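You operate a simulated robot arm through the tools that you are given. There is no shell and no other tool. Be economical: measure what you need, move in short steps, check, and stop when the job is done.

The job below is to be done with a simulated robot arm. You get a single attempt, and the scene is never put back.

## Task
Check the field monitor on GRID, then on FIELD, then switch both units off.
Fine: wait for LOCKED on each pattern; pattern box and monitor end off.

Only the result counts: the job must be done as asked and must still hold three seconds after the hand-in. Knocking over, shifting, dropping, spilling or breaking anything else fails it.

## Robot
A 7-joint arm with a two-finger parallel gripper, fixed in place. Base frame: the origin is at the foot of the arm, x ahead of it, y to its left, z up. Lengths are in mm, angles in degrees, forces in N, time in s.
With the tool pointing down near the work surface it reaches from about 200 to 680 mm from the base axis. Its first joint turns from -66.0 to 66.0 degrees. Payload 2.4 kg.
The tool frame sits at the grasp point between the pads (the TCP): z along the fingers, y along the line on which they close. The tips reach 30 mm beyond it. The gripper opens to 94 mm. The fingers are 28 mm wide and 10 mm thick; the gripper's body (50 by 96 mm) begins 55 mm behind the TCP.
Orientation is that of the tool frame in the base frame, as a unit quaternion [x, y, z, w]. With the fingers straight down and closing along the base's y, the tool's x points along the base's -x, its y along +y and its z along -z.

## Interface
- The arm moves only by the tool arm_command. Its argument "series" is one flat list of numbers, 7 for each row, row after row: the opening, from 0 (shut) to 1 (fully open), then the shift along the tool's x, y, z in units of 50 mm (1.0 is 50 mm), then the turn, a rotation vector about the tool's x, y, z in units of 5 degrees (1.0 is 5 degrees). In form: [claw, dx, dy, dz, wx, wy, wz, claw, dx, dy, dz, wx, wy, wz, ...]. A call has 1 to 8 rows; each row shifts and turns the commanded pose from where the row before left it, along the tool's axes as they then stand. A call with a number of a shift or a turn outside -1 to 1 is refused whole. Each row takes 0.2 s and may step no farther than 50 mm and 8.6 degrees from the row before; otherwise, or with a gripper value out of range, the whole call is refused. Where a pose cannot be reached the arm comes as near as it can. A force on the tool above 40 N (or 10 N above the force at the start of the call, whichever is more), or a blocked arm, ends the call early, and 0.2 s more pass. The fingers move at their own pace (about 153 mm/s each) and stop on an object; they squeeze with about 25 N. The grip force told is the motor's: it shows also when the fingers shut on nothing. Time passes only in rows, and 0.2 s behind the last, so rows that do not move let the fingers close. It gives the time, the measured TCP pose, the force on the tool (base axes), the opening and the grip force at its end, in the units of the frame above (readings bear some noise), with the torque about the TCP (base axes, N m) and any sound that the robot's microphone picked up, and new pictures: "views" is both (left out), scene, wrist or none.
- Cameras (640 x 400 px; columns grow to the right, rows downward): "scene" is fixed at [50.5, 483.5, 1444.6]; the picture's right is [-0.62, -0.78, 0.00], its down [-0.44, 0.35, -0.83] and it looks along [0.65, -0.51, -0.56] (base axes); focal length 326 px, centre (320, 200). "wrist" rides on the gripper at [76, 14, -102] in the tool frame; the picture's right is [-0.18, 0.98, 0.00], its down [-0.75, -0.14, -0.64] and it looks along [-0.63, -0.12, 0.77] (tool axes); focal length 243 px, centre (320, 200). There is no depth. A picture from a camera that has moved, and an enlarged one, comes with that camera's place and axes in the base frame and with its lens.
- inspect(camera, box): a new picture of the part [left, top, right, bottom] of that camera's present view, enlarged. The clock stands still meanwhile.
- finish_job(): hands the job in; it is judged then, once.

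Work in short steps. Places have to be worked out from the pictures, the camera data and where the tool is seen: move nearer, look again, correct. Check each grasp and each placing, and mend what went wrong. You have 120 turns and 200 pictures in all, those below and enlarged ones among them. Open the gripper and draw the arm clear of the work before you hand the job in, unless the task says otherwise; then end with one line.

The tools are called after ">>>" by a JSON object that holds its "method" and its "body". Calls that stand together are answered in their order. arm_command: Moves the arm, as the interface text tells. Its arguments: {"type":"object","properties":{"series":{"type":"array","items":{"type":"number"}},"views":{"type":"string","enum":["both","scene","wrist","none"]}},"required":["series"]} The other tools are called the same way: inspect (camera, box) takes an enlarged picture of a part of a camera's view; finish_job () hands the job in.

At the start:

```text
time: 0.0
tool_pos: [315.6, -100.6, 1096.7]
tcp_rot: [0.0, 1.0, 0.001, 0.0]
contact_force: [0.5, 1.2, 0.0]
wrist_torque: [-0.05, 0.0, 0.0]
width: 93.9
grasp_force: 0.1
```

scene: 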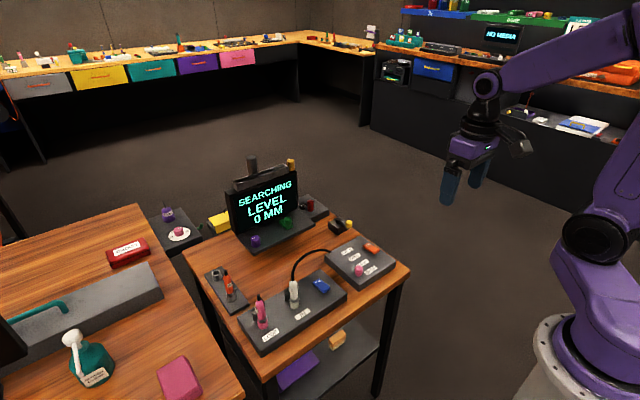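
wrist: 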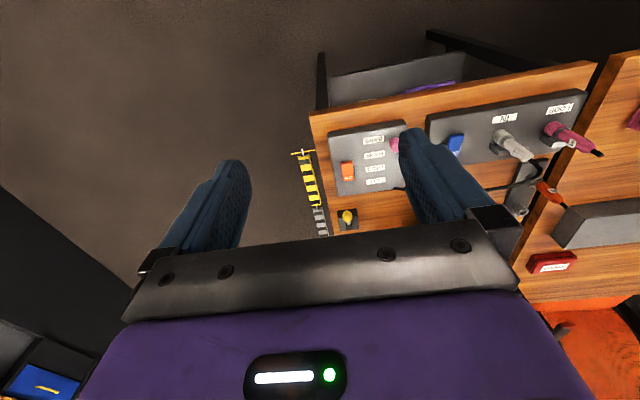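

I'll enlarge the unit area to read the labels.

>>> {"method": "inspect", "body": {"camera": "scene", "box": [180, 150, 420, 360]}}

>>> {"method": "inspect", "body": {"camera": "wrist", "box": [290, 60, 610, 260]}}

>>> {"method": "inspect", "body": {"camera": "scene", "box": [310, 225, 410, 300]}}

```text
1.90 times, centred on (300, 255) of scene
camera zoom: at [50.5, 483.5, 1444.6], right [-0.62, -0.78, 0.0], down [-0.44, 0.35, -0.83], along [0.65, -0.51, -0.56], focal length 621 px, centre (358, 95)
```

zoom: 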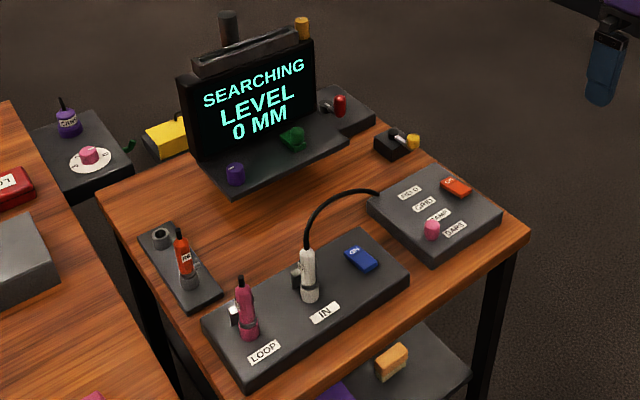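

```text
2.00 times, centred on (450, 160) of wrist
camera zoom: at [240.1, -86.5, 1199.8], right [0.18, 0.98, 0.0], down [0.75, -0.14, 0.64], along [0.63, -0.12, -0.77], focal length 485 px, centre (60, 280)
```

zoom: 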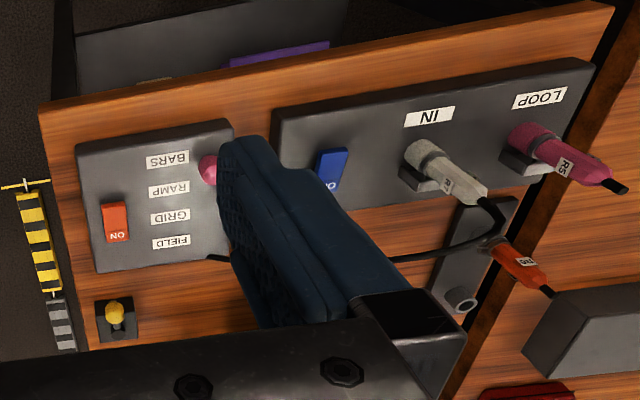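

```text
5.33 times, centred on (360, 262) of scene
camera zoom: at [50.5, 483.5, 1444.6], right [-0.62, -0.78, 0.0], down [-0.44, 0.35, -0.83], along [0.65, -0.51, -0.56], focal length 1740 px, centre (107, -133)
```

zoom: 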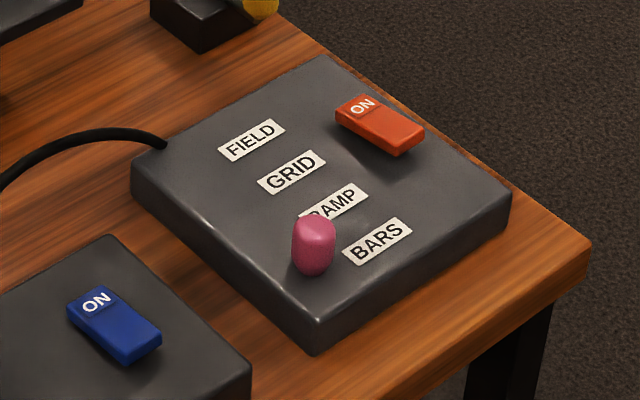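

The monitor shows SEARCHING / LEVEL 0 MM. I'll zoom in on the monitor, connectors and side devices.

>>> {"method": "inspect", "body": {"camera": "scene", "box": [215, 150, 365, 250]}}

>>> {"method": "inspect", "body": {"camera": "scene", "box": [200, 250, 350, 350]}}

>>> {"method": "inspect", "body": {"camera": "wrist", "box": [320, 120, 420, 240]}}

>>> {"method": "inspect", "body": {"camera": "wrist", "box": [430, 80, 610, 220]}}

```text
4.00 times, centred on (290, 200) of scene
camera zoom: at [50.5, 483.5, 1444.6], right [-0.62, -0.78, 0.0], down [-0.44, 0.35, -0.83], along [0.65, -0.51, -0.56], focal length 1305 px, centre (440, 200)
```

zoom: 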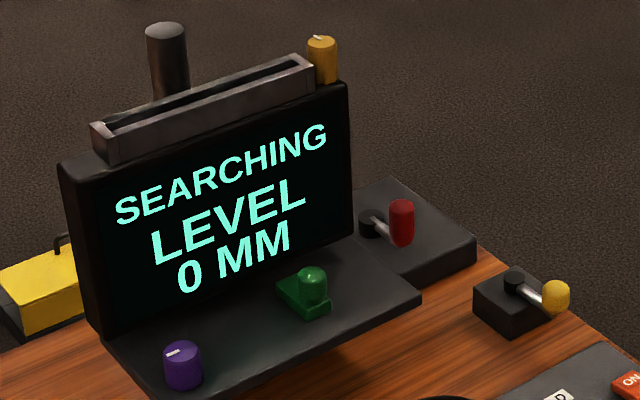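

```text
4.00 times, centred on (275, 300) of scene
camera zoom: at [50.5, 483.5, 1444.6], right [-0.62, -0.78, 0.0], down [-0.44, 0.35, -0.83], along [0.65, -0.51, -0.56], focal length 1305 px, centre (500, -200)
```

zoom: 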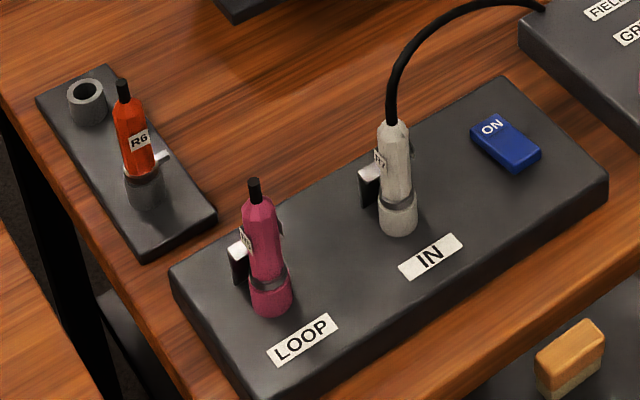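

```text
3.33 times, centred on (370, 180) of wrist
camera zoom: at [240.1, -86.5, 1199.8], right [0.18, 0.98, 0.0], down [0.75, -0.14, 0.64], along [0.63, -0.12, -0.77], focal length 809 px, centre (153, 267)
```

zoom: 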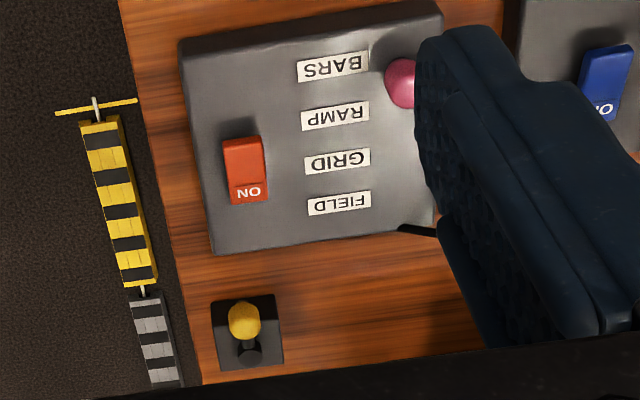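

```text
2.86 times, centred on (520, 150) of wrist
camera zoom: at [240.1, -86.5, 1199.8], right [0.18, 0.98, 0.0], down [0.75, -0.14, 0.64], along [0.63, -0.12, -0.77], focal length 693 px, centre (-251, 343)
```

zoom: 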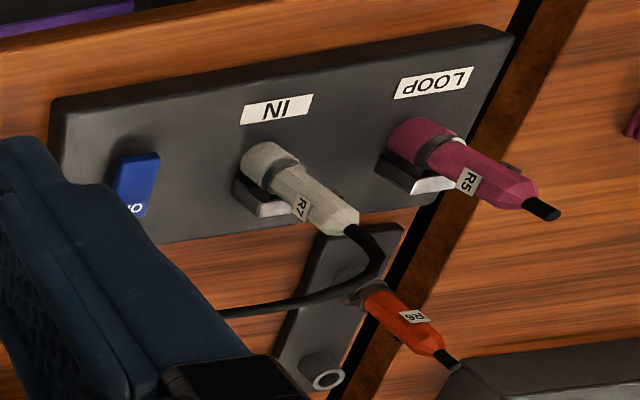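

Both rockers look ON. I estimate the pink selector slide knob at (478, 12, 780), running in +x from BARS to FIELD. I'll move above it for a closer look.

>>> {"method": "arm_command", "body": {"series": [1, -0.5, 0.45, 0.65, 0, 0, 0, 1, -0.5, 0.45, 0.65, 0, 0, 0, 1, -0.5, 0.45, 0.65, 0, 0, 0, 1, -0.5, 0.45, 0.65, 0, 0, 0, 1, -0.3, 0.45, 0.4, 0, 0, 0]}}

```text
time: 1.2
tool_pos: [432.6, 13.0, 949.3]
tcp_rot: [0.0, 1.0, 0.0, 0.0]
contact_force: [-0.4, 0.1, -0.9]
wrist_torque: [-0.02, 0.01, 0.02]
width: 94.0
grasp_force: 0.0
camera wrist: at [356.0, 26.6, 1051.6], right [0.18, 0.98, 0.0], down [0.75, -0.14, 0.64], along [0.63, -0.12, -0.77], focal length 243 px, centre (320, 200)
```

scene: 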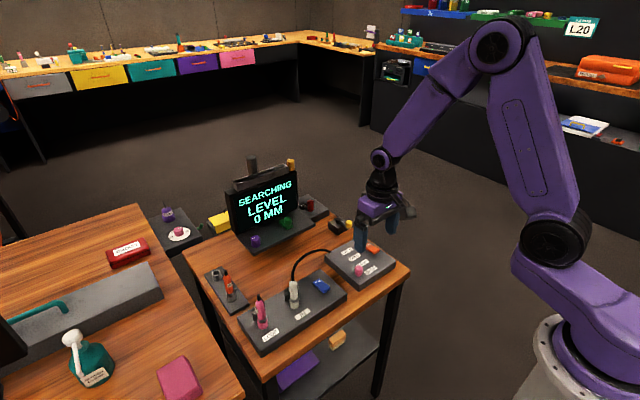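
wrist: 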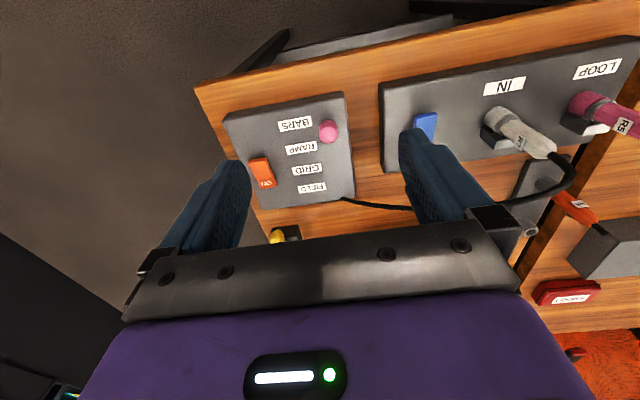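

>>> {"method": "inspect", "body": {"camera": "wrist", "box": [220, 80, 380, 220]}}

>>> {"method": "inspect", "body": {"camera": "wrist", "box": [400, 40, 640, 220]}}

```text
2.86 times, centred on (300, 150) of wrist
camera zoom: at [356.0, 26.6, 1051.6], right [0.18, 0.98, 0.0], down [0.75, -0.14, 0.64], along [0.63, -0.12, -0.77], focal length 693 px, centre (377, 343)
```

zoom: 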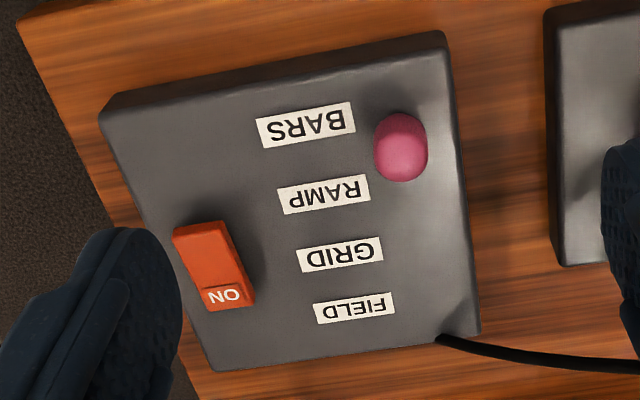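

```text
2.22 times, centred on (520, 130) of wrist
camera zoom: at [356.0, 26.6, 1051.6], right [0.18, 0.98, 0.0], down [0.75, -0.14, 0.64], along [0.63, -0.12, -0.77], focal length 539 px, centre (-124, 356)
```

zoom: 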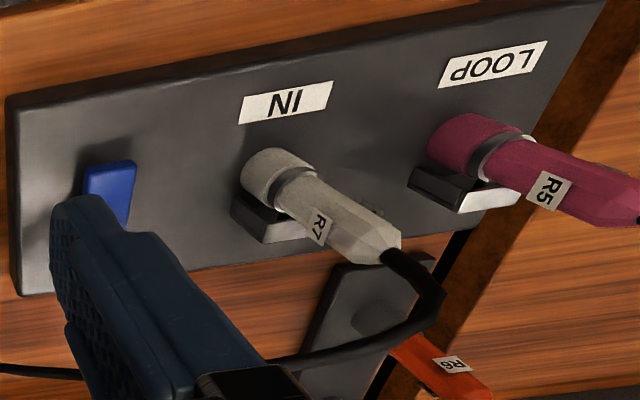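

Knob is about (478, 13, 783), with label spacing about 33 mm in x. I'll go above it with a half-open claw.

>>> {"method": "arm_command", "body": {"series": [0.5, -0.5, 0, 0.9, 0, 0, 0, 0.5, -0.4, 0, 0.9, 0, 0, 0]}}

>>> {"method": "inspect", "body": {"camera": "scene", "box": [310, 195, 430, 295]}}

```text
refused: row 1 steps farther than a row can; nothing moved
```

```text
4.00 times, centred on (370, 245) of scene
camera zoom: at [50.5, 483.5, 1444.6], right [-0.62, -0.78, 0.0], down [-0.44, 0.35, -0.83], along [0.65, -0.51, -0.56], focal length 1305 px, centre (120, 20)
```

zoom: 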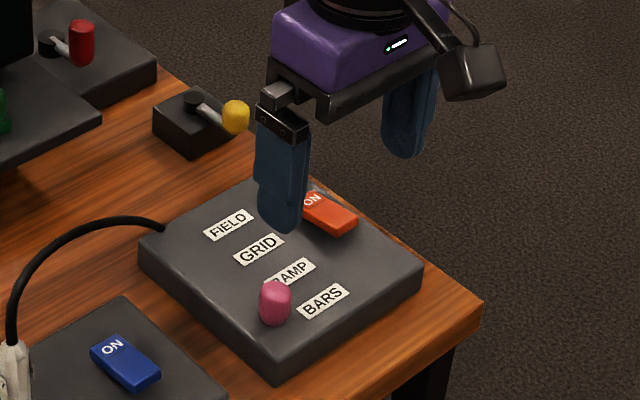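

Rows were too long; splitting into three.

>>> {"method": "arm_command", "body": {"series": [0.5, -0.3, 0, 0.65, 0, 0, 0, 0.5, -0.3, 0, 0.65, 0, 0, 0, 0.5, -0.3, 0, 0.6, 0, 0, 0]}}

>>> {"method": "inspect", "body": {"camera": "scene", "box": [310, 195, 430, 295]}}

```text
time: 2.0
tool_pos: [476.9, 13.1, 850.2]
tcp_rot: [0.0, 1.0, -0.001, 0.0]
contact_force: [0.1, -0.9, 0.2]
wrist_torque: [0.02, 0.02, 0.0]
width: 47.0
grasp_force: 0.0
camera wrist: at [400.8, 25.2, 953.1], right [0.18, 0.98, 0.0], down [0.75, -0.14, 0.64], along [0.63, -0.12, -0.77], focal length 243 px, centre (320, 200)
```

scene: 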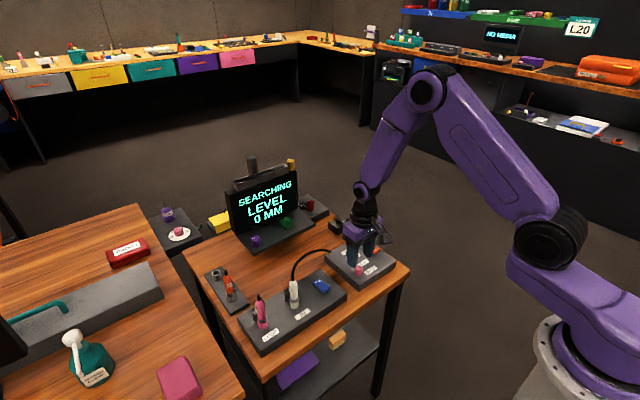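
wrist: 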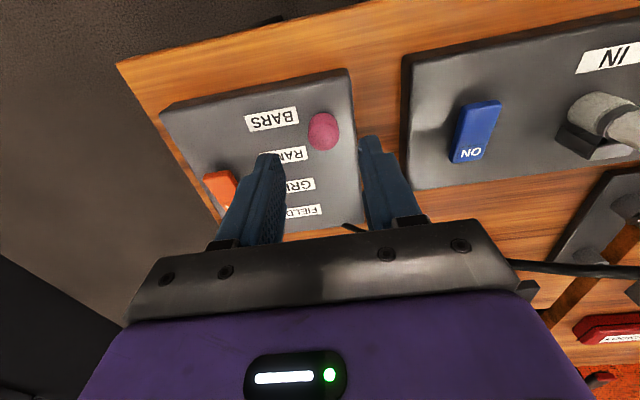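

```text
4.00 times, centred on (370, 245) of scene
camera zoom: at [50.5, 483.5, 1444.6], right [-0.62, -0.78, 0.0], down [-0.44, 0.35, -0.83], along [0.65, -0.51, -0.56], focal length 1305 px, centre (120, 20)
```

zoom: 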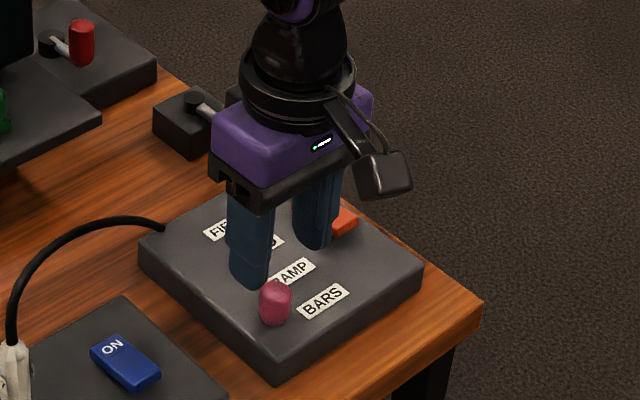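

Alignment holds (knob about 476, 13). I'll descend 40 mm.

>>> {"method": "arm_command", "body": {"series": [0.5, 0, 0, 0.4, 0, 0, 0, 0.5, 0, 0, 0.4, 0, 0, 0]}}

>>> {"method": "inspect", "body": {"camera": "scene", "box": [325, 210, 415, 290]}}

```text
time: 2.6
tool_pos: [477.2, 13.5, 810.6]
tcp_rot: [0.0, 1.0, 0.001, 0.0]
contact_force: [-0.3, 0.8, -0.3]
wrist_torque: [0.02, -0.02, 0.02]
width: 47.1
grasp_force: 0.1
camera wrist: at [401.0, 26.4, 913.4], right [0.18, 0.98, 0.0], down [0.75, -0.14, 0.64], along [0.63, -0.12, -0.77], focal length 243 px, centre (320, 200)
```

scene: 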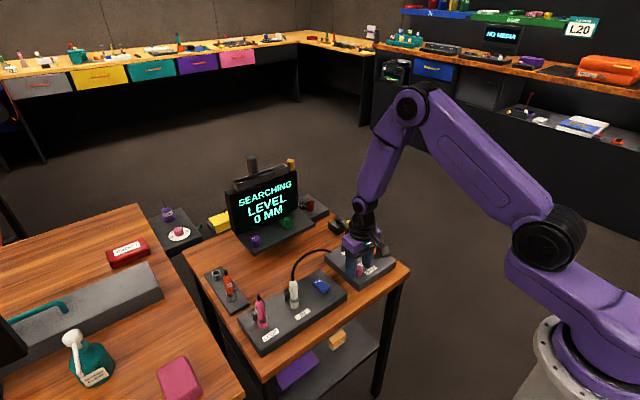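
wrist: 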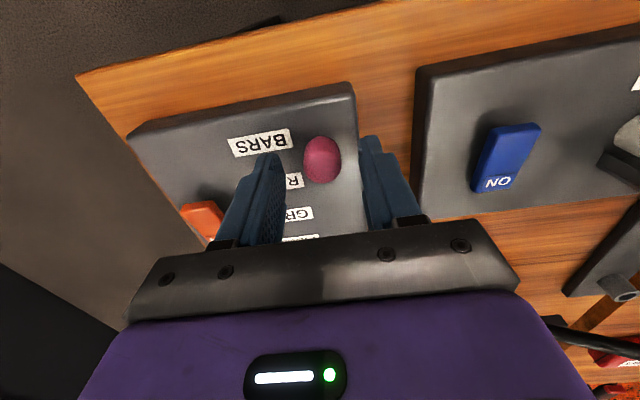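

```text
5.00 times, centred on (370, 250) of scene
camera zoom: at [50.5, 483.5, 1444.6], right [-0.62, -0.78, 0.0], down [-0.44, 0.35, -0.83], along [0.65, -0.51, -0.56], focal length 1631 px, centre (70, -50)
```

zoom: 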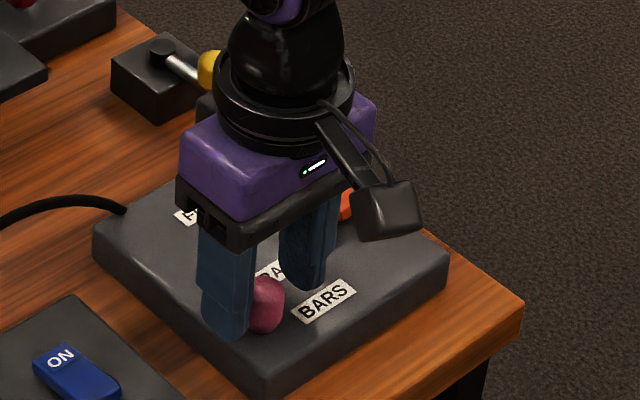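

The knob sits between the fingers. I'll go down 6 mm and close.

>>> {"method": "arm_command", "body": {"series": [0.5, 0, 0, 0.12, 0, 0, 0, 0, 0, 0, 0, 0, 0, 0, 0, 0, 0, 0, 0, 0, 0], "views": "wrist"}}

```text
time: 3.4
tool_pos: [478.1, 14.4, 806.2]
tcp_rot: [-0.001, 1.0, 0.0, 0.002]
contact_force: [-0.1, 14.0, 1.5]
wrist_torque: [0.87, 0.2, 0.04]
width: 20.3
grasp_force: 44.9
camera wrist: at [400.4, 27.8, 908.5], right [0.18, 0.98, 0.0], down [0.75, -0.14, 0.64], along [0.63, -0.12, -0.77], focal length 243 px, centre (320, 200)
```

wrist: 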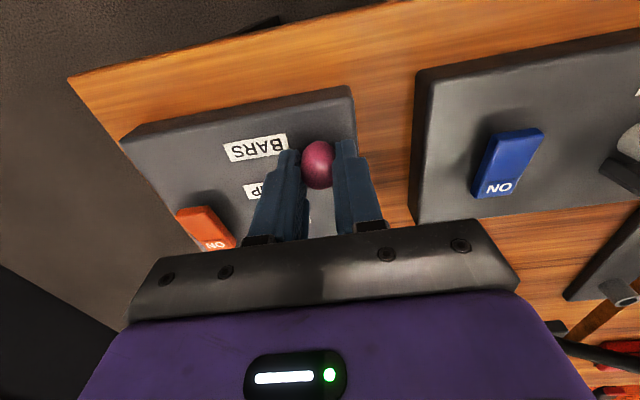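

Knob gripped (20 mm), pushing the tool in +y, so I'll shift +3 mm in y and slide 20 mm in +x as a test.

>>> {"method": "arm_command", "body": {"series": [0, 0, 0.06, 0, 0, 0, 0, 0, -0.2, 0, 0, 0, 0, 0, 0, -0.2, 0, 0, 0, 0, 0]}}

>>> {"method": "inspect", "body": {"camera": "scene", "box": [215, 150, 415, 290]}}

```text
time: 4.2
tool_pos: [496.6, 15.6, 806.0]
tcp_rot: [0.002, 1.0, 0.001, 0.0]
contact_force: [-0.3, -2.4, -2.4]
wrist_torque: [0.49, -0.31, -0.09]
width: 20.5
grasp_force: 44.8
camera wrist: at [420.1, 28.2, 908.6], right [0.19, 0.98, 0.0], down [0.75, -0.14, 0.64], along [0.63, -0.12, -0.77], focal length 243 px, centre (320, 200)
```

scene: 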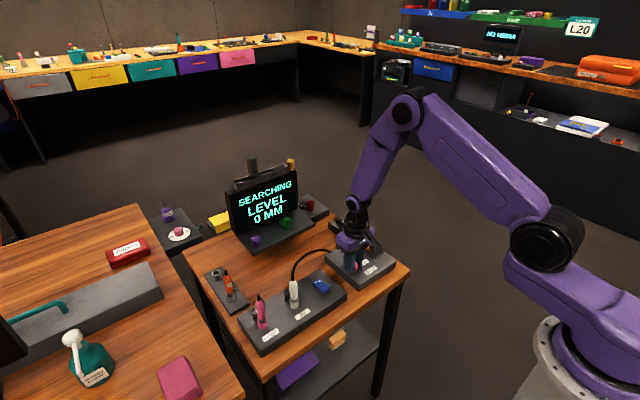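
wrist: 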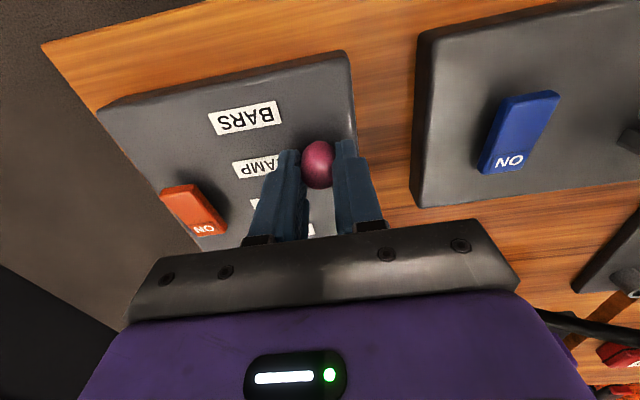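

```text
2.86 times, centred on (315, 220) of scene
camera zoom: at [50.6, 483.4, 1444.6], right [-0.62, -0.78, 0.0], down [-0.44, 0.35, -0.83], along [0.65, -0.51, -0.56], focal length 932 px, centre (334, 143)
```

zoom: 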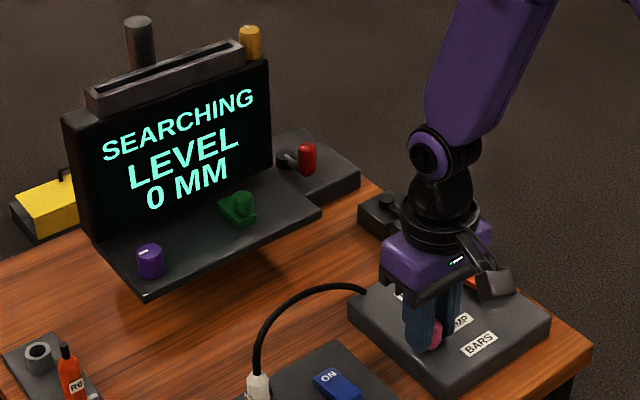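

It slides freely and is now near RAMP (~497). I'll slide another 33 mm to GRID and let it settle.

>>> {"method": "arm_command", "body": {"series": [0, -0.22, 0, 0, 0, 0, 0, 0, -0.22, 0, 0, 0, 0, 0, 0, -0.22, 0, 0, 0, 0, 0, 0, 0, 0, 0, 0, 0, 0]}}

>>> {"method": "inspect", "body": {"camera": "scene", "box": [215, 150, 415, 290]}}

>>> {"method": "inspect", "body": {"camera": "wrist", "box": [80, 20, 400, 260]}}

```text
time: 5.2
tool_pos: [528.5, 14.5, 805.4]
tcp_rot: [0.0, 1.0, 0.0, 0.0]
contact_force: [-0.3, -8.7, -6.4]
wrist_torque: [0.33, -0.15, -0.03]
width: 20.4
grasp_force: 44.6
camera wrist: at [452.9, 28.1, 908.7], right [0.18, 0.98, 0.0], down [0.75, -0.14, 0.64], along [0.63, -0.12, -0.77], focal length 243 px, centre (320, 200)
```

scene: 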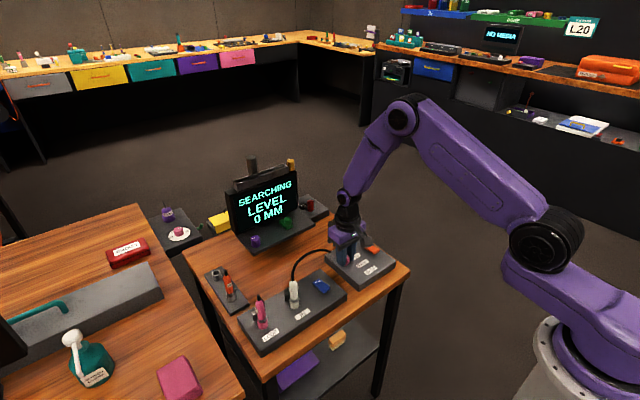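
wrist: 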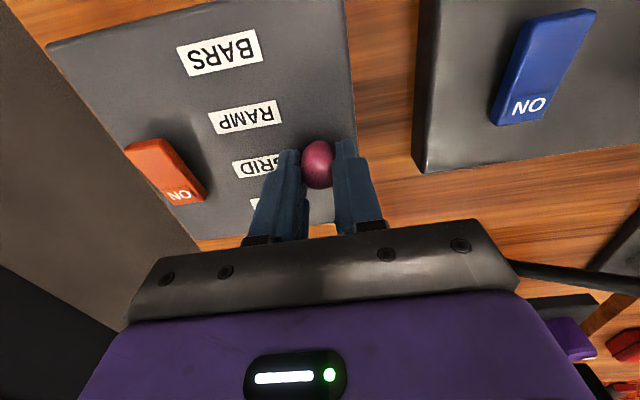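

```text
2.86 times, centred on (315, 220) of scene
camera zoom: at [50.6, 483.3, 1444.6], right [-0.62, -0.78, 0.0], down [-0.44, 0.35, -0.83], along [0.65, -0.51, -0.56], focal length 932 px, centre (334, 143)
```

zoom: 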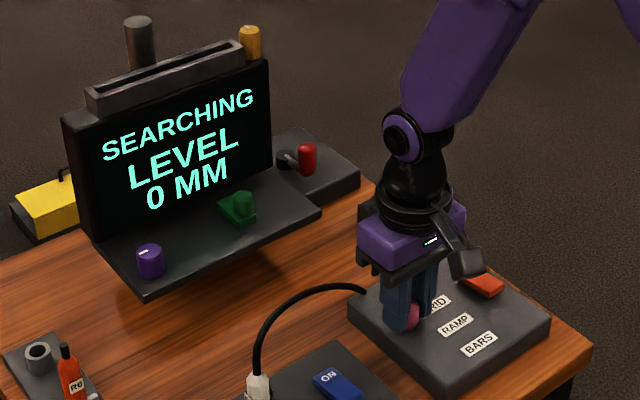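

```text
1.67 times, centred on (240, 140) of wrist
camera zoom: at [452.9, 28.1, 908.7], right [0.18, 0.98, 0.0], down [0.75, -0.14, 0.64], along [0.63, -0.12, -0.77], focal length 404 px, centre (453, 300)
```

zoom: 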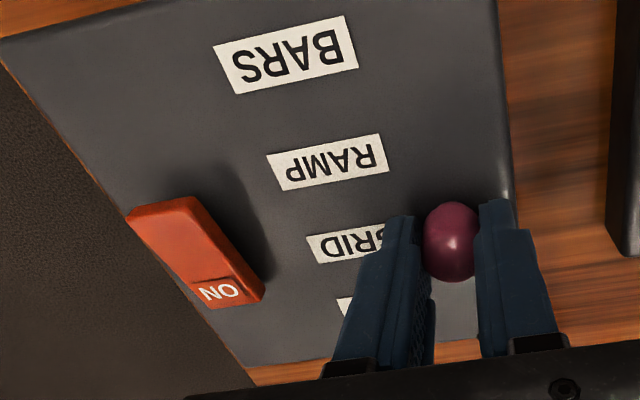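

The knob is at GRID. I'll hold and wait for lock.

>>> {"method": "arm_command", "body": {"series": [0, 0, 0, 0, 0, 0, 0, 0, 0, 0, 0, 0, 0, 0, 0, 0, 0, 0, 0, 0, 0, 0, 0, 0, 0, 0, 0, 0, 0, 0, 0, 0, 0, 0, 0, 0, 0, 0, 0, 0, 0, 0, 0, 0, 0, 0, 0, 0, 0, 0, 0, 0, 0, 0, 0, 0], "views": "scene"}}

```text
time: 7.0
tool_pos: [529.3, 14.7, 805.5]
tcp_rot: [0.001, 1.0, 0.0, -0.001]
contact_force: [-0.8, -16.2, -13.6]
wrist_torque: [0.22, 0.11, 0.02]
width: 20.1
grasp_force: 44.9
```

scene: 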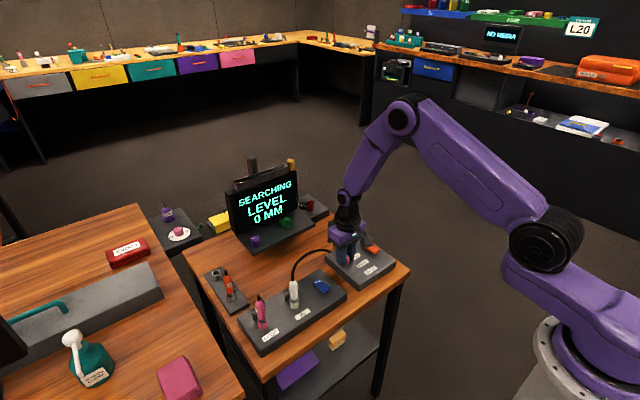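

Still SEARCHING, with side load building up. I'll release the knob, rise slightly and wait.

>>> {"method": "arm_command", "body": {"series": [0.4, 0, 0, 0, 0, 0, 0, 0.4, 0, 0, 0, 0, 0, 0, 0.4, 0, 0, -0.9, 0, 0, 0, 0.4, 0, 0, -0.9, 0, 0, 0, 0.4, 0.5, 0, -0.5, 0, 0, 0, 0.4, 0.5, 0, -0.5, 0, 0, 0, 0.4, 0, 0, 0, 0, 0, 0, 0.4, 0, 0, 0, 0, 0, 0]}}

>>> {"method": "inspect", "body": {"camera": "scene", "box": [215, 150, 415, 290]}}

>>> {"method": "inspect", "body": {"camera": "wrist", "box": [160, 60, 560, 260]}}

```text
time: 8.8
tool_pos: [479.0, 15.5, 947.8]
tcp_rot: [0.0, 1.0, 0.0, 0.0]
contact_force: [0.3, 0.6, -0.3]
wrist_torque: [0.01, 0.03, -0.03]
width: 37.5
grasp_force: 0.0
camera wrist: at [404.2, 27.5, 1050.6], right [0.18, 0.98, 0.0], down [0.75, -0.14, 0.64], along [0.63, -0.12, -0.77], focal length 243 px, centre (320, 200)
```

scene: 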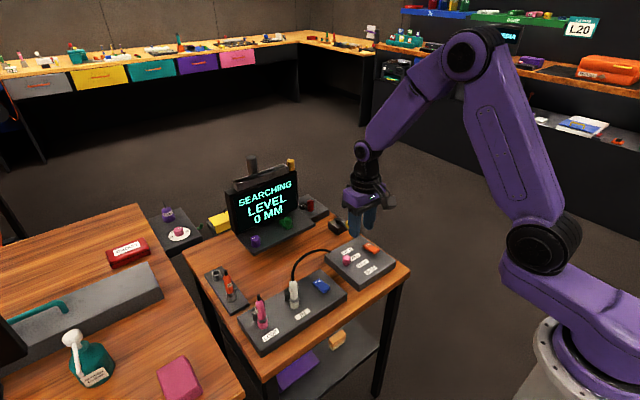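
wrist: 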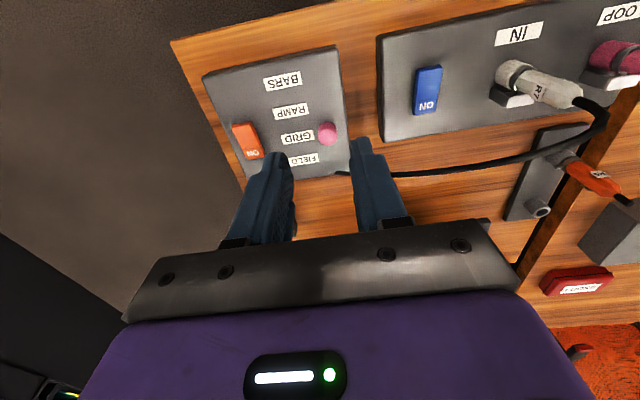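

```text
2.86 times, centred on (315, 220) of scene
camera zoom: at [50.5, 483.5, 1444.6], right [-0.62, -0.78, 0.0], down [-0.44, 0.35, -0.83], along [0.65, -0.51, -0.56], focal length 932 px, centre (334, 143)
```

zoom: 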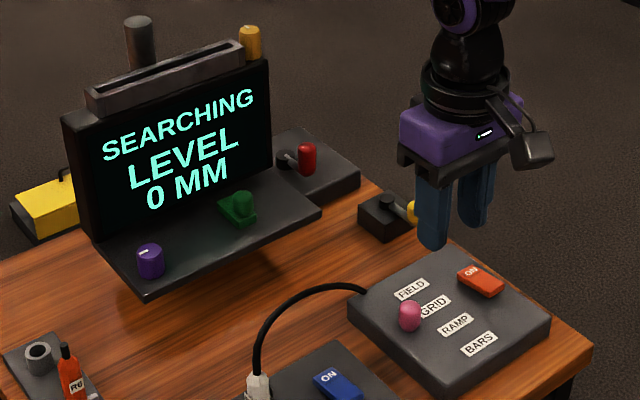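

```text
1.60 times, centred on (360, 160) of wrist
camera zoom: at [404.2, 27.5, 1050.6], right [0.18, 0.98, 0.0], down [0.75, -0.14, 0.64], along [0.63, -0.12, -0.77], focal length 388 px, centre (256, 264)
```

zoom: 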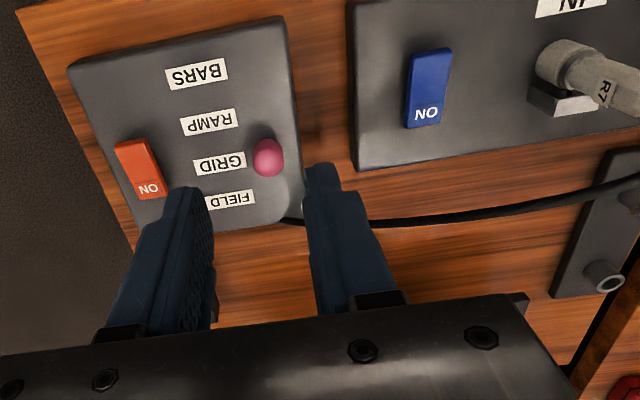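

Still SEARCHING at GRID. While waiting for lock I'll move over to view the IN/LOOP connectors closely.

>>> {"method": "arm_command", "body": {"series": [0.4, 0.3, 0.7, 0, 0, 0, 0, 0.4, 0.3, 0.7, 0, 0, 0, 0, 0.4, 0.3, 0.7, 0, 0, 0, 0, 0.4, 0.3, 0.7, 0, 0, 0, 0, 0.4, 0, 0, 0, 0, 0, 0, 0.4, 0, 0, 0, 0, 0, 0, 0.4, 0, 0, 0, 0, 0, 0]}}

>>> {"method": "inspect", "body": {"camera": "wrist", "box": [200, 20, 560, 240]}}

>>> {"method": "inspect", "body": {"camera": "scene", "box": [235, 255, 335, 335]}}

```text
time: 10.4
tool_pos: [420.2, 153.8, 946.0]
tcp_rot: [0.0, 1.0, 0.001, 0.0]
contact_force: [-0.1, 1.5, -0.2]
wrist_torque: [0.0, 0.0, -0.03]
width: 37.5
grasp_force: 0.1
camera wrist: at [343.6, 167.3, 1048.8], right [0.18, 0.98, 0.0], down [0.75, -0.14, 0.64], along [0.63, -0.12, -0.77], focal length 243 px, centre (320, 200)
```

scene: 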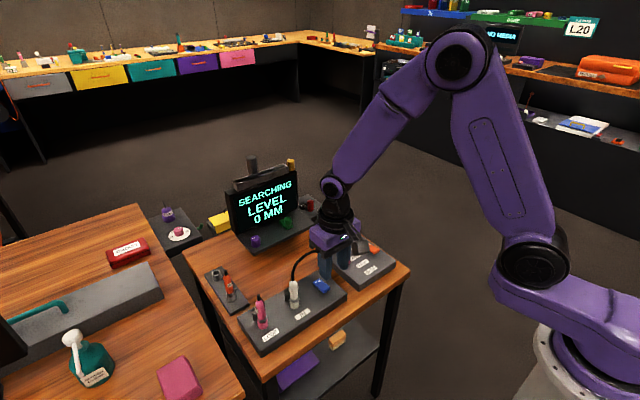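
wrist: 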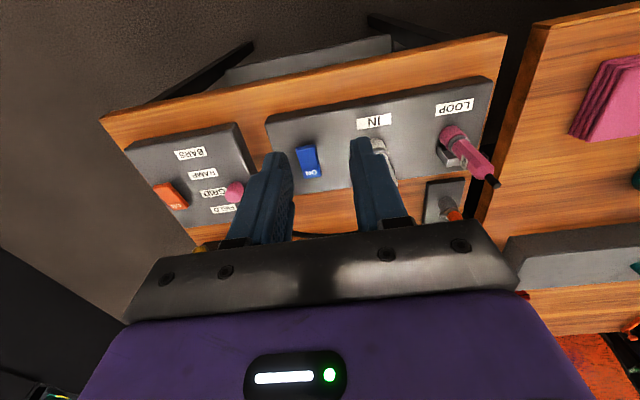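

```text
1.78 times, centred on (380, 130) of wrist
camera zoom: at [343.6, 167.3, 1048.8], right [0.18, 0.98, 0.0], down [0.75, -0.14, 0.64], along [0.63, -0.12, -0.77], focal length 431 px, centre (213, 324)
```

zoom: 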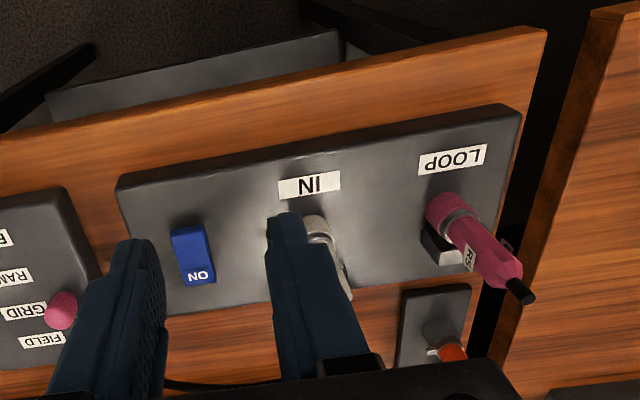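

```text
5.00 times, centred on (285, 295) of scene
camera zoom: at [50.5, 483.5, 1444.6], right [-0.62, -0.78, 0.0], down [-0.44, 0.35, -0.83], along [0.65, -0.51, -0.56], focal length 1631 px, centre (495, -275)
```

zoom: 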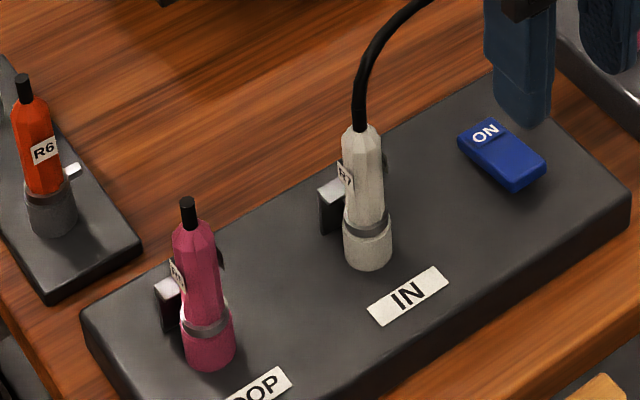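

Still SEARCHING. I'll compare the two rockers and the screen's own controls closely.

>>> {"method": "inspect", "body": {"camera": "scene", "box": [300, 235, 390, 300]}}

>>> {"method": "inspect", "body": {"camera": "wrist", "box": [130, 120, 330, 230]}}

>>> {"method": "inspect", "body": {"camera": "scene", "box": [225, 195, 325, 255]}}

```text
6.15 times, centred on (345, 268) of scene
camera zoom: at [50.5, 483.5, 1444.6], right [-0.62, -0.78, 0.0], down [-0.44, 0.35, -0.83], along [0.65, -0.51, -0.56], focal length 2007 px, centre (166, -215)
```

zoom: 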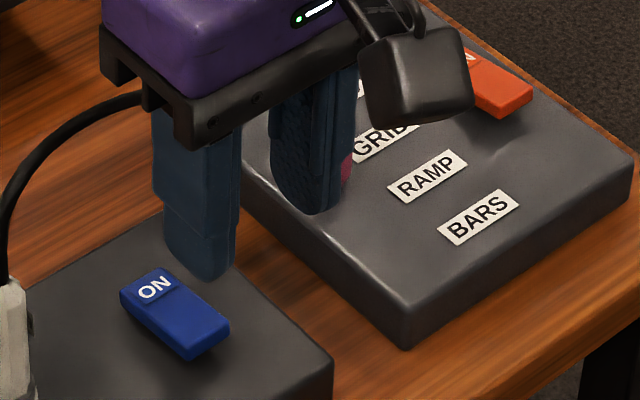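

```text
3.20 times, centred on (230, 175) of wrist
camera zoom: at [343.6, 167.3, 1048.8], right [0.18, 0.98, 0.0], down [0.75, -0.14, 0.64], along [0.63, -0.12, -0.77], focal length 776 px, centre (608, 280)
```

zoom: 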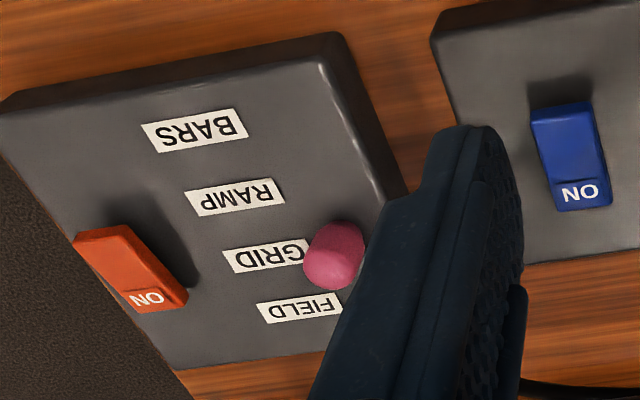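

```text
6.40 times, centred on (275, 225) of scene
camera zoom: at [50.5, 483.5, 1444.6], right [-0.62, -0.78, 0.0], down [-0.44, 0.35, -0.83], along [0.65, -0.51, -0.56], focal length 2087 px, centre (608, 40)
```

zoom: 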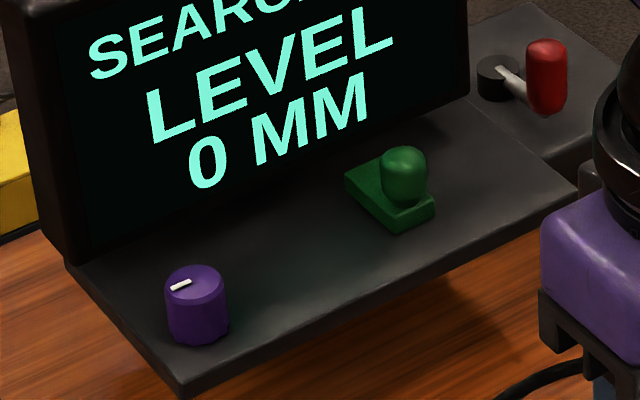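

Rockers are both ON and the plugs are seated. I'll wait longer for a lock.

>>> {"method": "arm_command", "body": {"series": [0.4, 0, 0, 0, 0, 0, 0, 0.4, 0, 0, 0, 0, 0, 0, 0.4, 0, 0, 0, 0, 0, 0, 0.4, 0, 0, 0, 0, 0, 0, 0.4, 0, 0, 0, 0, 0, 0, 0.4, 0, 0, 0, 0, 0, 0, 0.4, 0, 0, 0, 0, 0, 0, 0.4, 0, 0, 0, 0, 0, 0], "views": "none"}}

>>> {"method": "arm_command", "body": {"series": [0.4, 0, 0, 0, 0, 0, 0, 0.4, 0, 0, 0, 0, 0, 0, 0.4, 0, 0, 0, 0, 0, 0, 0.4, 0, 0, 0, 0, 0, 0, 0.4, 0, 0, 0, 0, 0, 0, 0.4, 0, 0, 0, 0, 0, 0, 0.4, 0, 0, 0, 0, 0, 0, 0.4, 0, 0, 0, 0, 0, 0], "views": "none"}}

>>> {"method": "arm_command", "body": {"series": [0.4, -0.3, -0.7, 0, 0, 0, 0, 0.4, -0.3, -0.7, 0, 0, 0, 0, 0.4, -0.3, -0.7, 0, 0, 0, 0, 0.4, -0.3, -0.7, 0, 0, 0, 0]}}

```text
time: 12.2
tool_pos: [419.8, 153.9, 946.4]
tcp_rot: [0.0, 1.0, 0.0, 0.0]
contact_force: [0.1, -0.5, -1.3]
wrist_torque: [0.02, 0.02, 0.0]
width: 37.5
grasp_force: 0.0
```

```text
time: 14.0
tool_pos: [419.8, 154.1, 946.2]
tcp_rot: [0.0, 1.0, 0.001, 0.0]
contact_force: [0.1, 0.2, 0.6]
wrist_torque: [0.01, -0.02, 0.01]
width: 37.7
grasp_force: 0.1
```

```text
time: 15.0
tool_pos: [478.3, 15.3, 946.6]
tcp_rot: [0.0, 1.0, 0.0, 0.0]
contact_force: [-0.1, -0.3, -0.3]
wrist_torque: [0.0, -0.02, 0.02]
width: 37.7
grasp_force: 0.1
camera wrist: at [402.9, 28.1, 1049.1], right [0.18, 0.98, 0.0], down [0.75, -0.14, 0.64], along [0.63, -0.12, -0.77], focal length 243 px, centre (320, 200)
```

scene: 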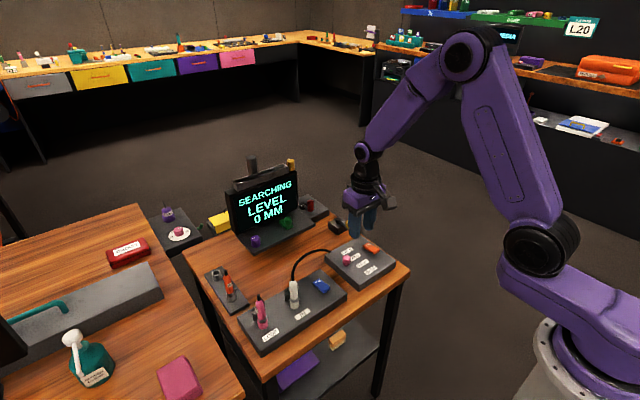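
wrist: 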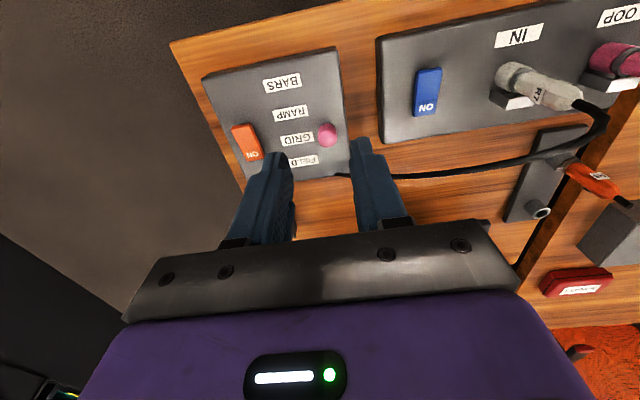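

No lock. A card at the back reads something like "L20", so I'll check it and the other signs.

>>> {"method": "inspect", "body": {"camera": "scene", "box": [540, 0, 640, 60]}}

>>> {"method": "inspect", "body": {"camera": "scene", "box": [140, 190, 260, 260]}}

>>> {"method": "inspect", "body": {"camera": "scene", "box": [290, 180, 360, 240]}}

>>> {"method": "inspect", "body": {"camera": "scene", "box": [370, 0, 640, 150]}}

```text
6.40 times, centred on (590, 30) of scene
camera zoom: at [50.5, 483.5, 1444.6], right [-0.62, -0.79, 0.0], down [-0.44, 0.35, -0.83], along [0.65, -0.51, -0.56], focal length 2087 px, centre (-1408, 1288)
```

zoom: 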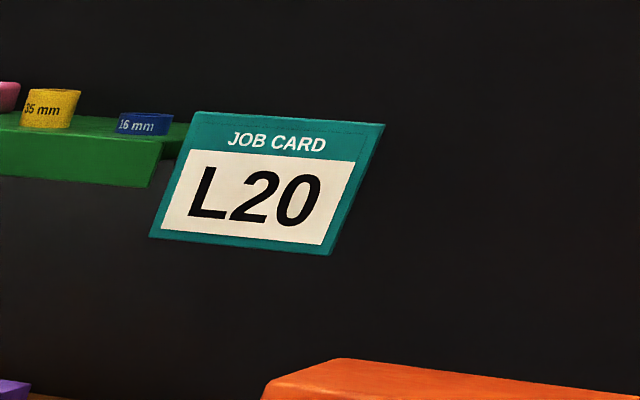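

```text
5.33 times, centred on (200, 225) of scene
camera zoom: at [50.5, 483.5, 1444.6], right [-0.62, -0.79, 0.0], down [-0.44, 0.35, -0.83], along [0.65, -0.51, -0.56], focal length 1740 px, centre (960, 67)
```

zoom: 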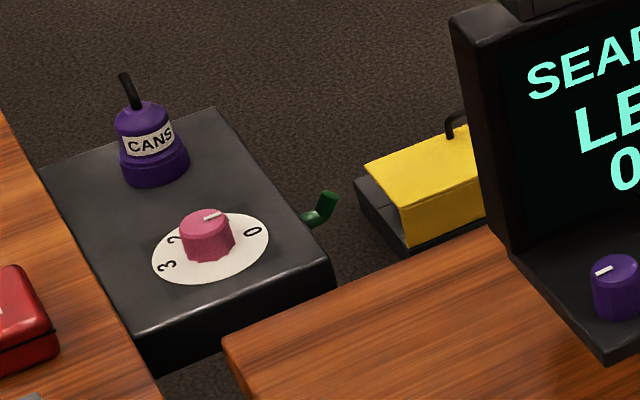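

```text
6.67 times, centred on (325, 210) of scene
camera zoom: at [50.5, 483.5, 1444.6], right [-0.62, -0.79, 0.0], down [-0.44, 0.35, -0.83], along [0.65, -0.51, -0.56], focal length 2174 px, centre (287, 133)
```

zoom: 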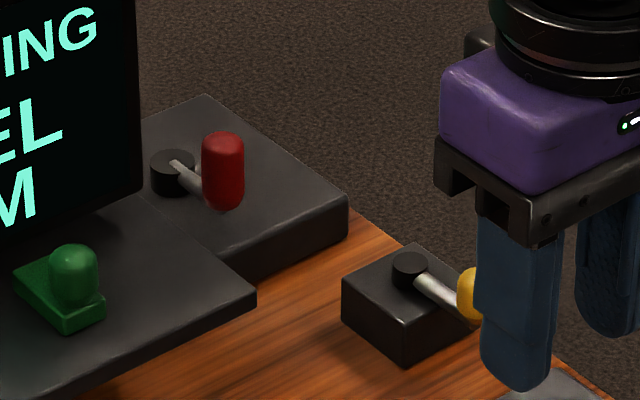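

```text
2.37 times, centred on (505, 75) of scene
camera zoom: at [50.5, 483.5, 1444.6], right [-0.62, -0.79, 0.0], down [-0.44, 0.35, -0.83], along [0.65, -0.51, -0.56], focal length 773 px, centre (-118, 496)
```

zoom: 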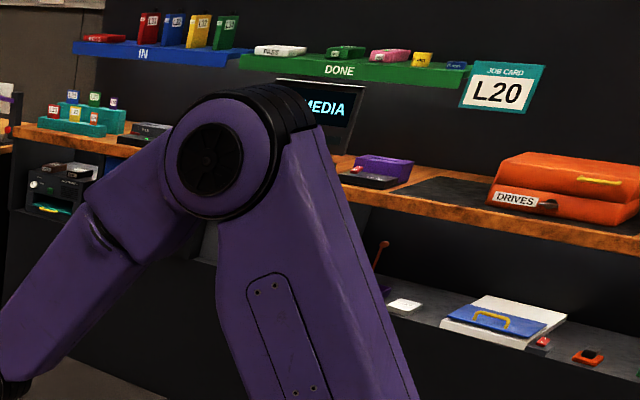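

The card belongs to other jobs. I'll look closely at the IN plug for a bad seat or open latch: moving to y≈210, x≈460.

>>> {"method": "arm_command", "body": {"series": [0, 0.4, 0.8, 0, 0, 0, 0, 0, 0.4, 0.8, 0, 0, 0, 0, 0, 0, 0.8, 0, 0, 0, 0, 0, 0, 0.8, 0, 0, 0, 0, 0, 0, 0.8, 0.5, 0, 0, 0, 0, 0, 0, 0.5, 0, 0, 0], "views": "wrist"}}

>>> {"method": "inspect", "body": {"camera": "wrist", "box": [260, 40, 480, 180]}}

```text
time: 16.4
tool_pos: [440.3, 216.1, 896.6]
tcp_rot: [0.001, 1.0, 0.001, 0.0]
contact_force: [0.5, -0.5, -0.5]
wrist_torque: [-0.01, 0.01, 0.03]
width: 0.1
grasp_force: 25.1
camera wrist: at [364.1, 230.5, 998.8], right [0.18, 0.98, 0.0], down [0.75, -0.14, 0.64], along [0.63, -0.12, -0.77], focal length 243 px, centre (320, 200)
```

wrist: 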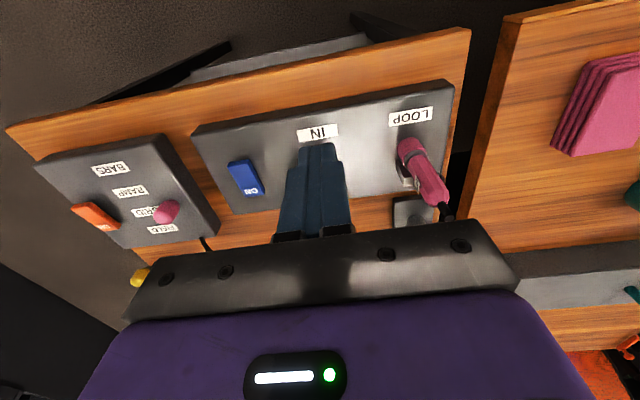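

```text
2.86 times, centred on (370, 110) of wrist
camera zoom: at [364.1, 230.5, 998.8], right [0.18, 0.98, 0.0], down [0.75, -0.14, 0.64], along [0.63, -0.12, -0.77], focal length 693 px, centre (177, 457)
```

zoom: 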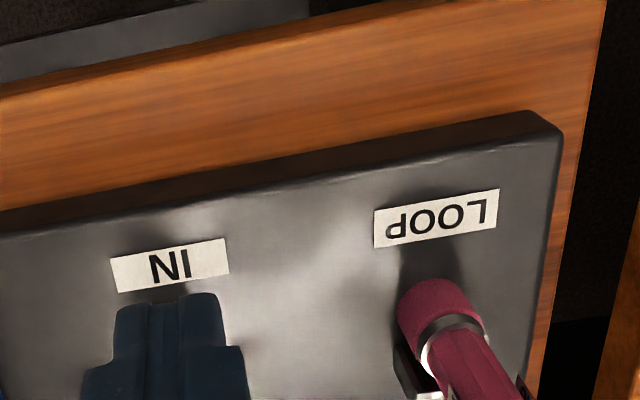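

Fingers block the view, so I'll shift −y by 80 mm to see IN and LOOP to the right of them.

>>> {"method": "arm_command", "body": {"series": [0, 0, -0.8, 0, 0, 0, 0, 0, 0, -0.8, 0, 0, 0, 0], "views": "scene"}}

>>> {"method": "inspect", "body": {"camera": "wrist", "box": [360, 40, 580, 200]}}

>>> {"method": "inspect", "body": {"camera": "wrist", "box": [380, 110, 460, 180]}}

```text
time: 17.0
tool_pos: [440.5, 134.5, 895.5]
tcp_rot: [-0.001, 1.0, 0.0, 0.0]
contact_force: [-0.1, -0.3, -0.4]
wrist_torque: [-0.01, -0.01, 0.0]
width: 0.0
grasp_force: 25.3
```

scene: 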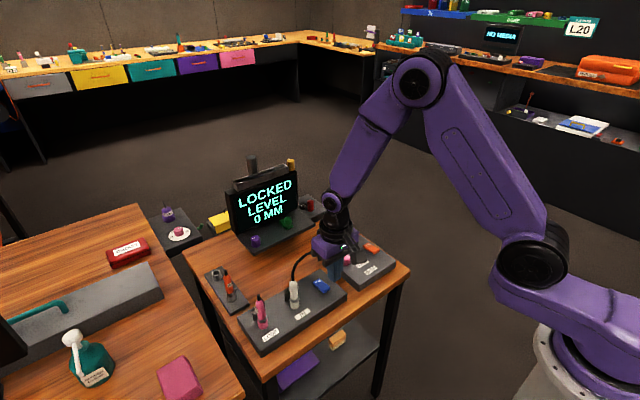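

```text
2.50 times, centred on (470, 120) of wrist
camera zoom: at [364.2, 147.7, 998.3], right [0.18, 0.98, 0.0], down [0.75, -0.14, 0.64], along [0.63, -0.12, -0.77], focal length 606 px, centre (-55, 400)
```

zoom: 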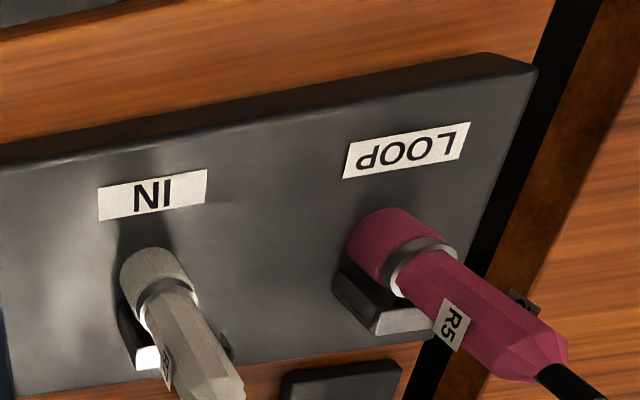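

```text
5.71 times, centred on (420, 145) of wrist
camera zoom: at [364.2, 147.7, 998.3], right [0.18, 0.98, 0.0], down [0.75, -0.14, 0.64], along [0.63, -0.12, -0.77], focal length 1386 px, centre (-251, 514)
```

zoom: 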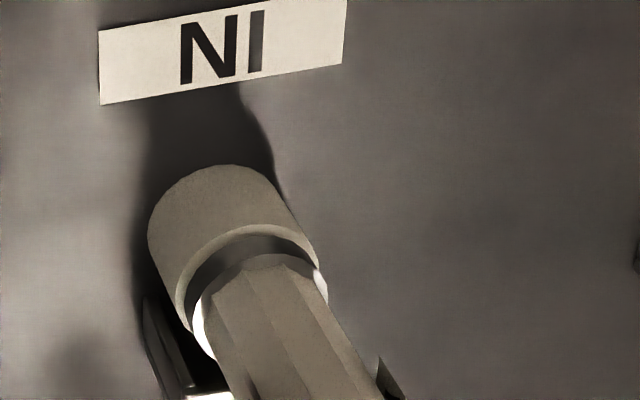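

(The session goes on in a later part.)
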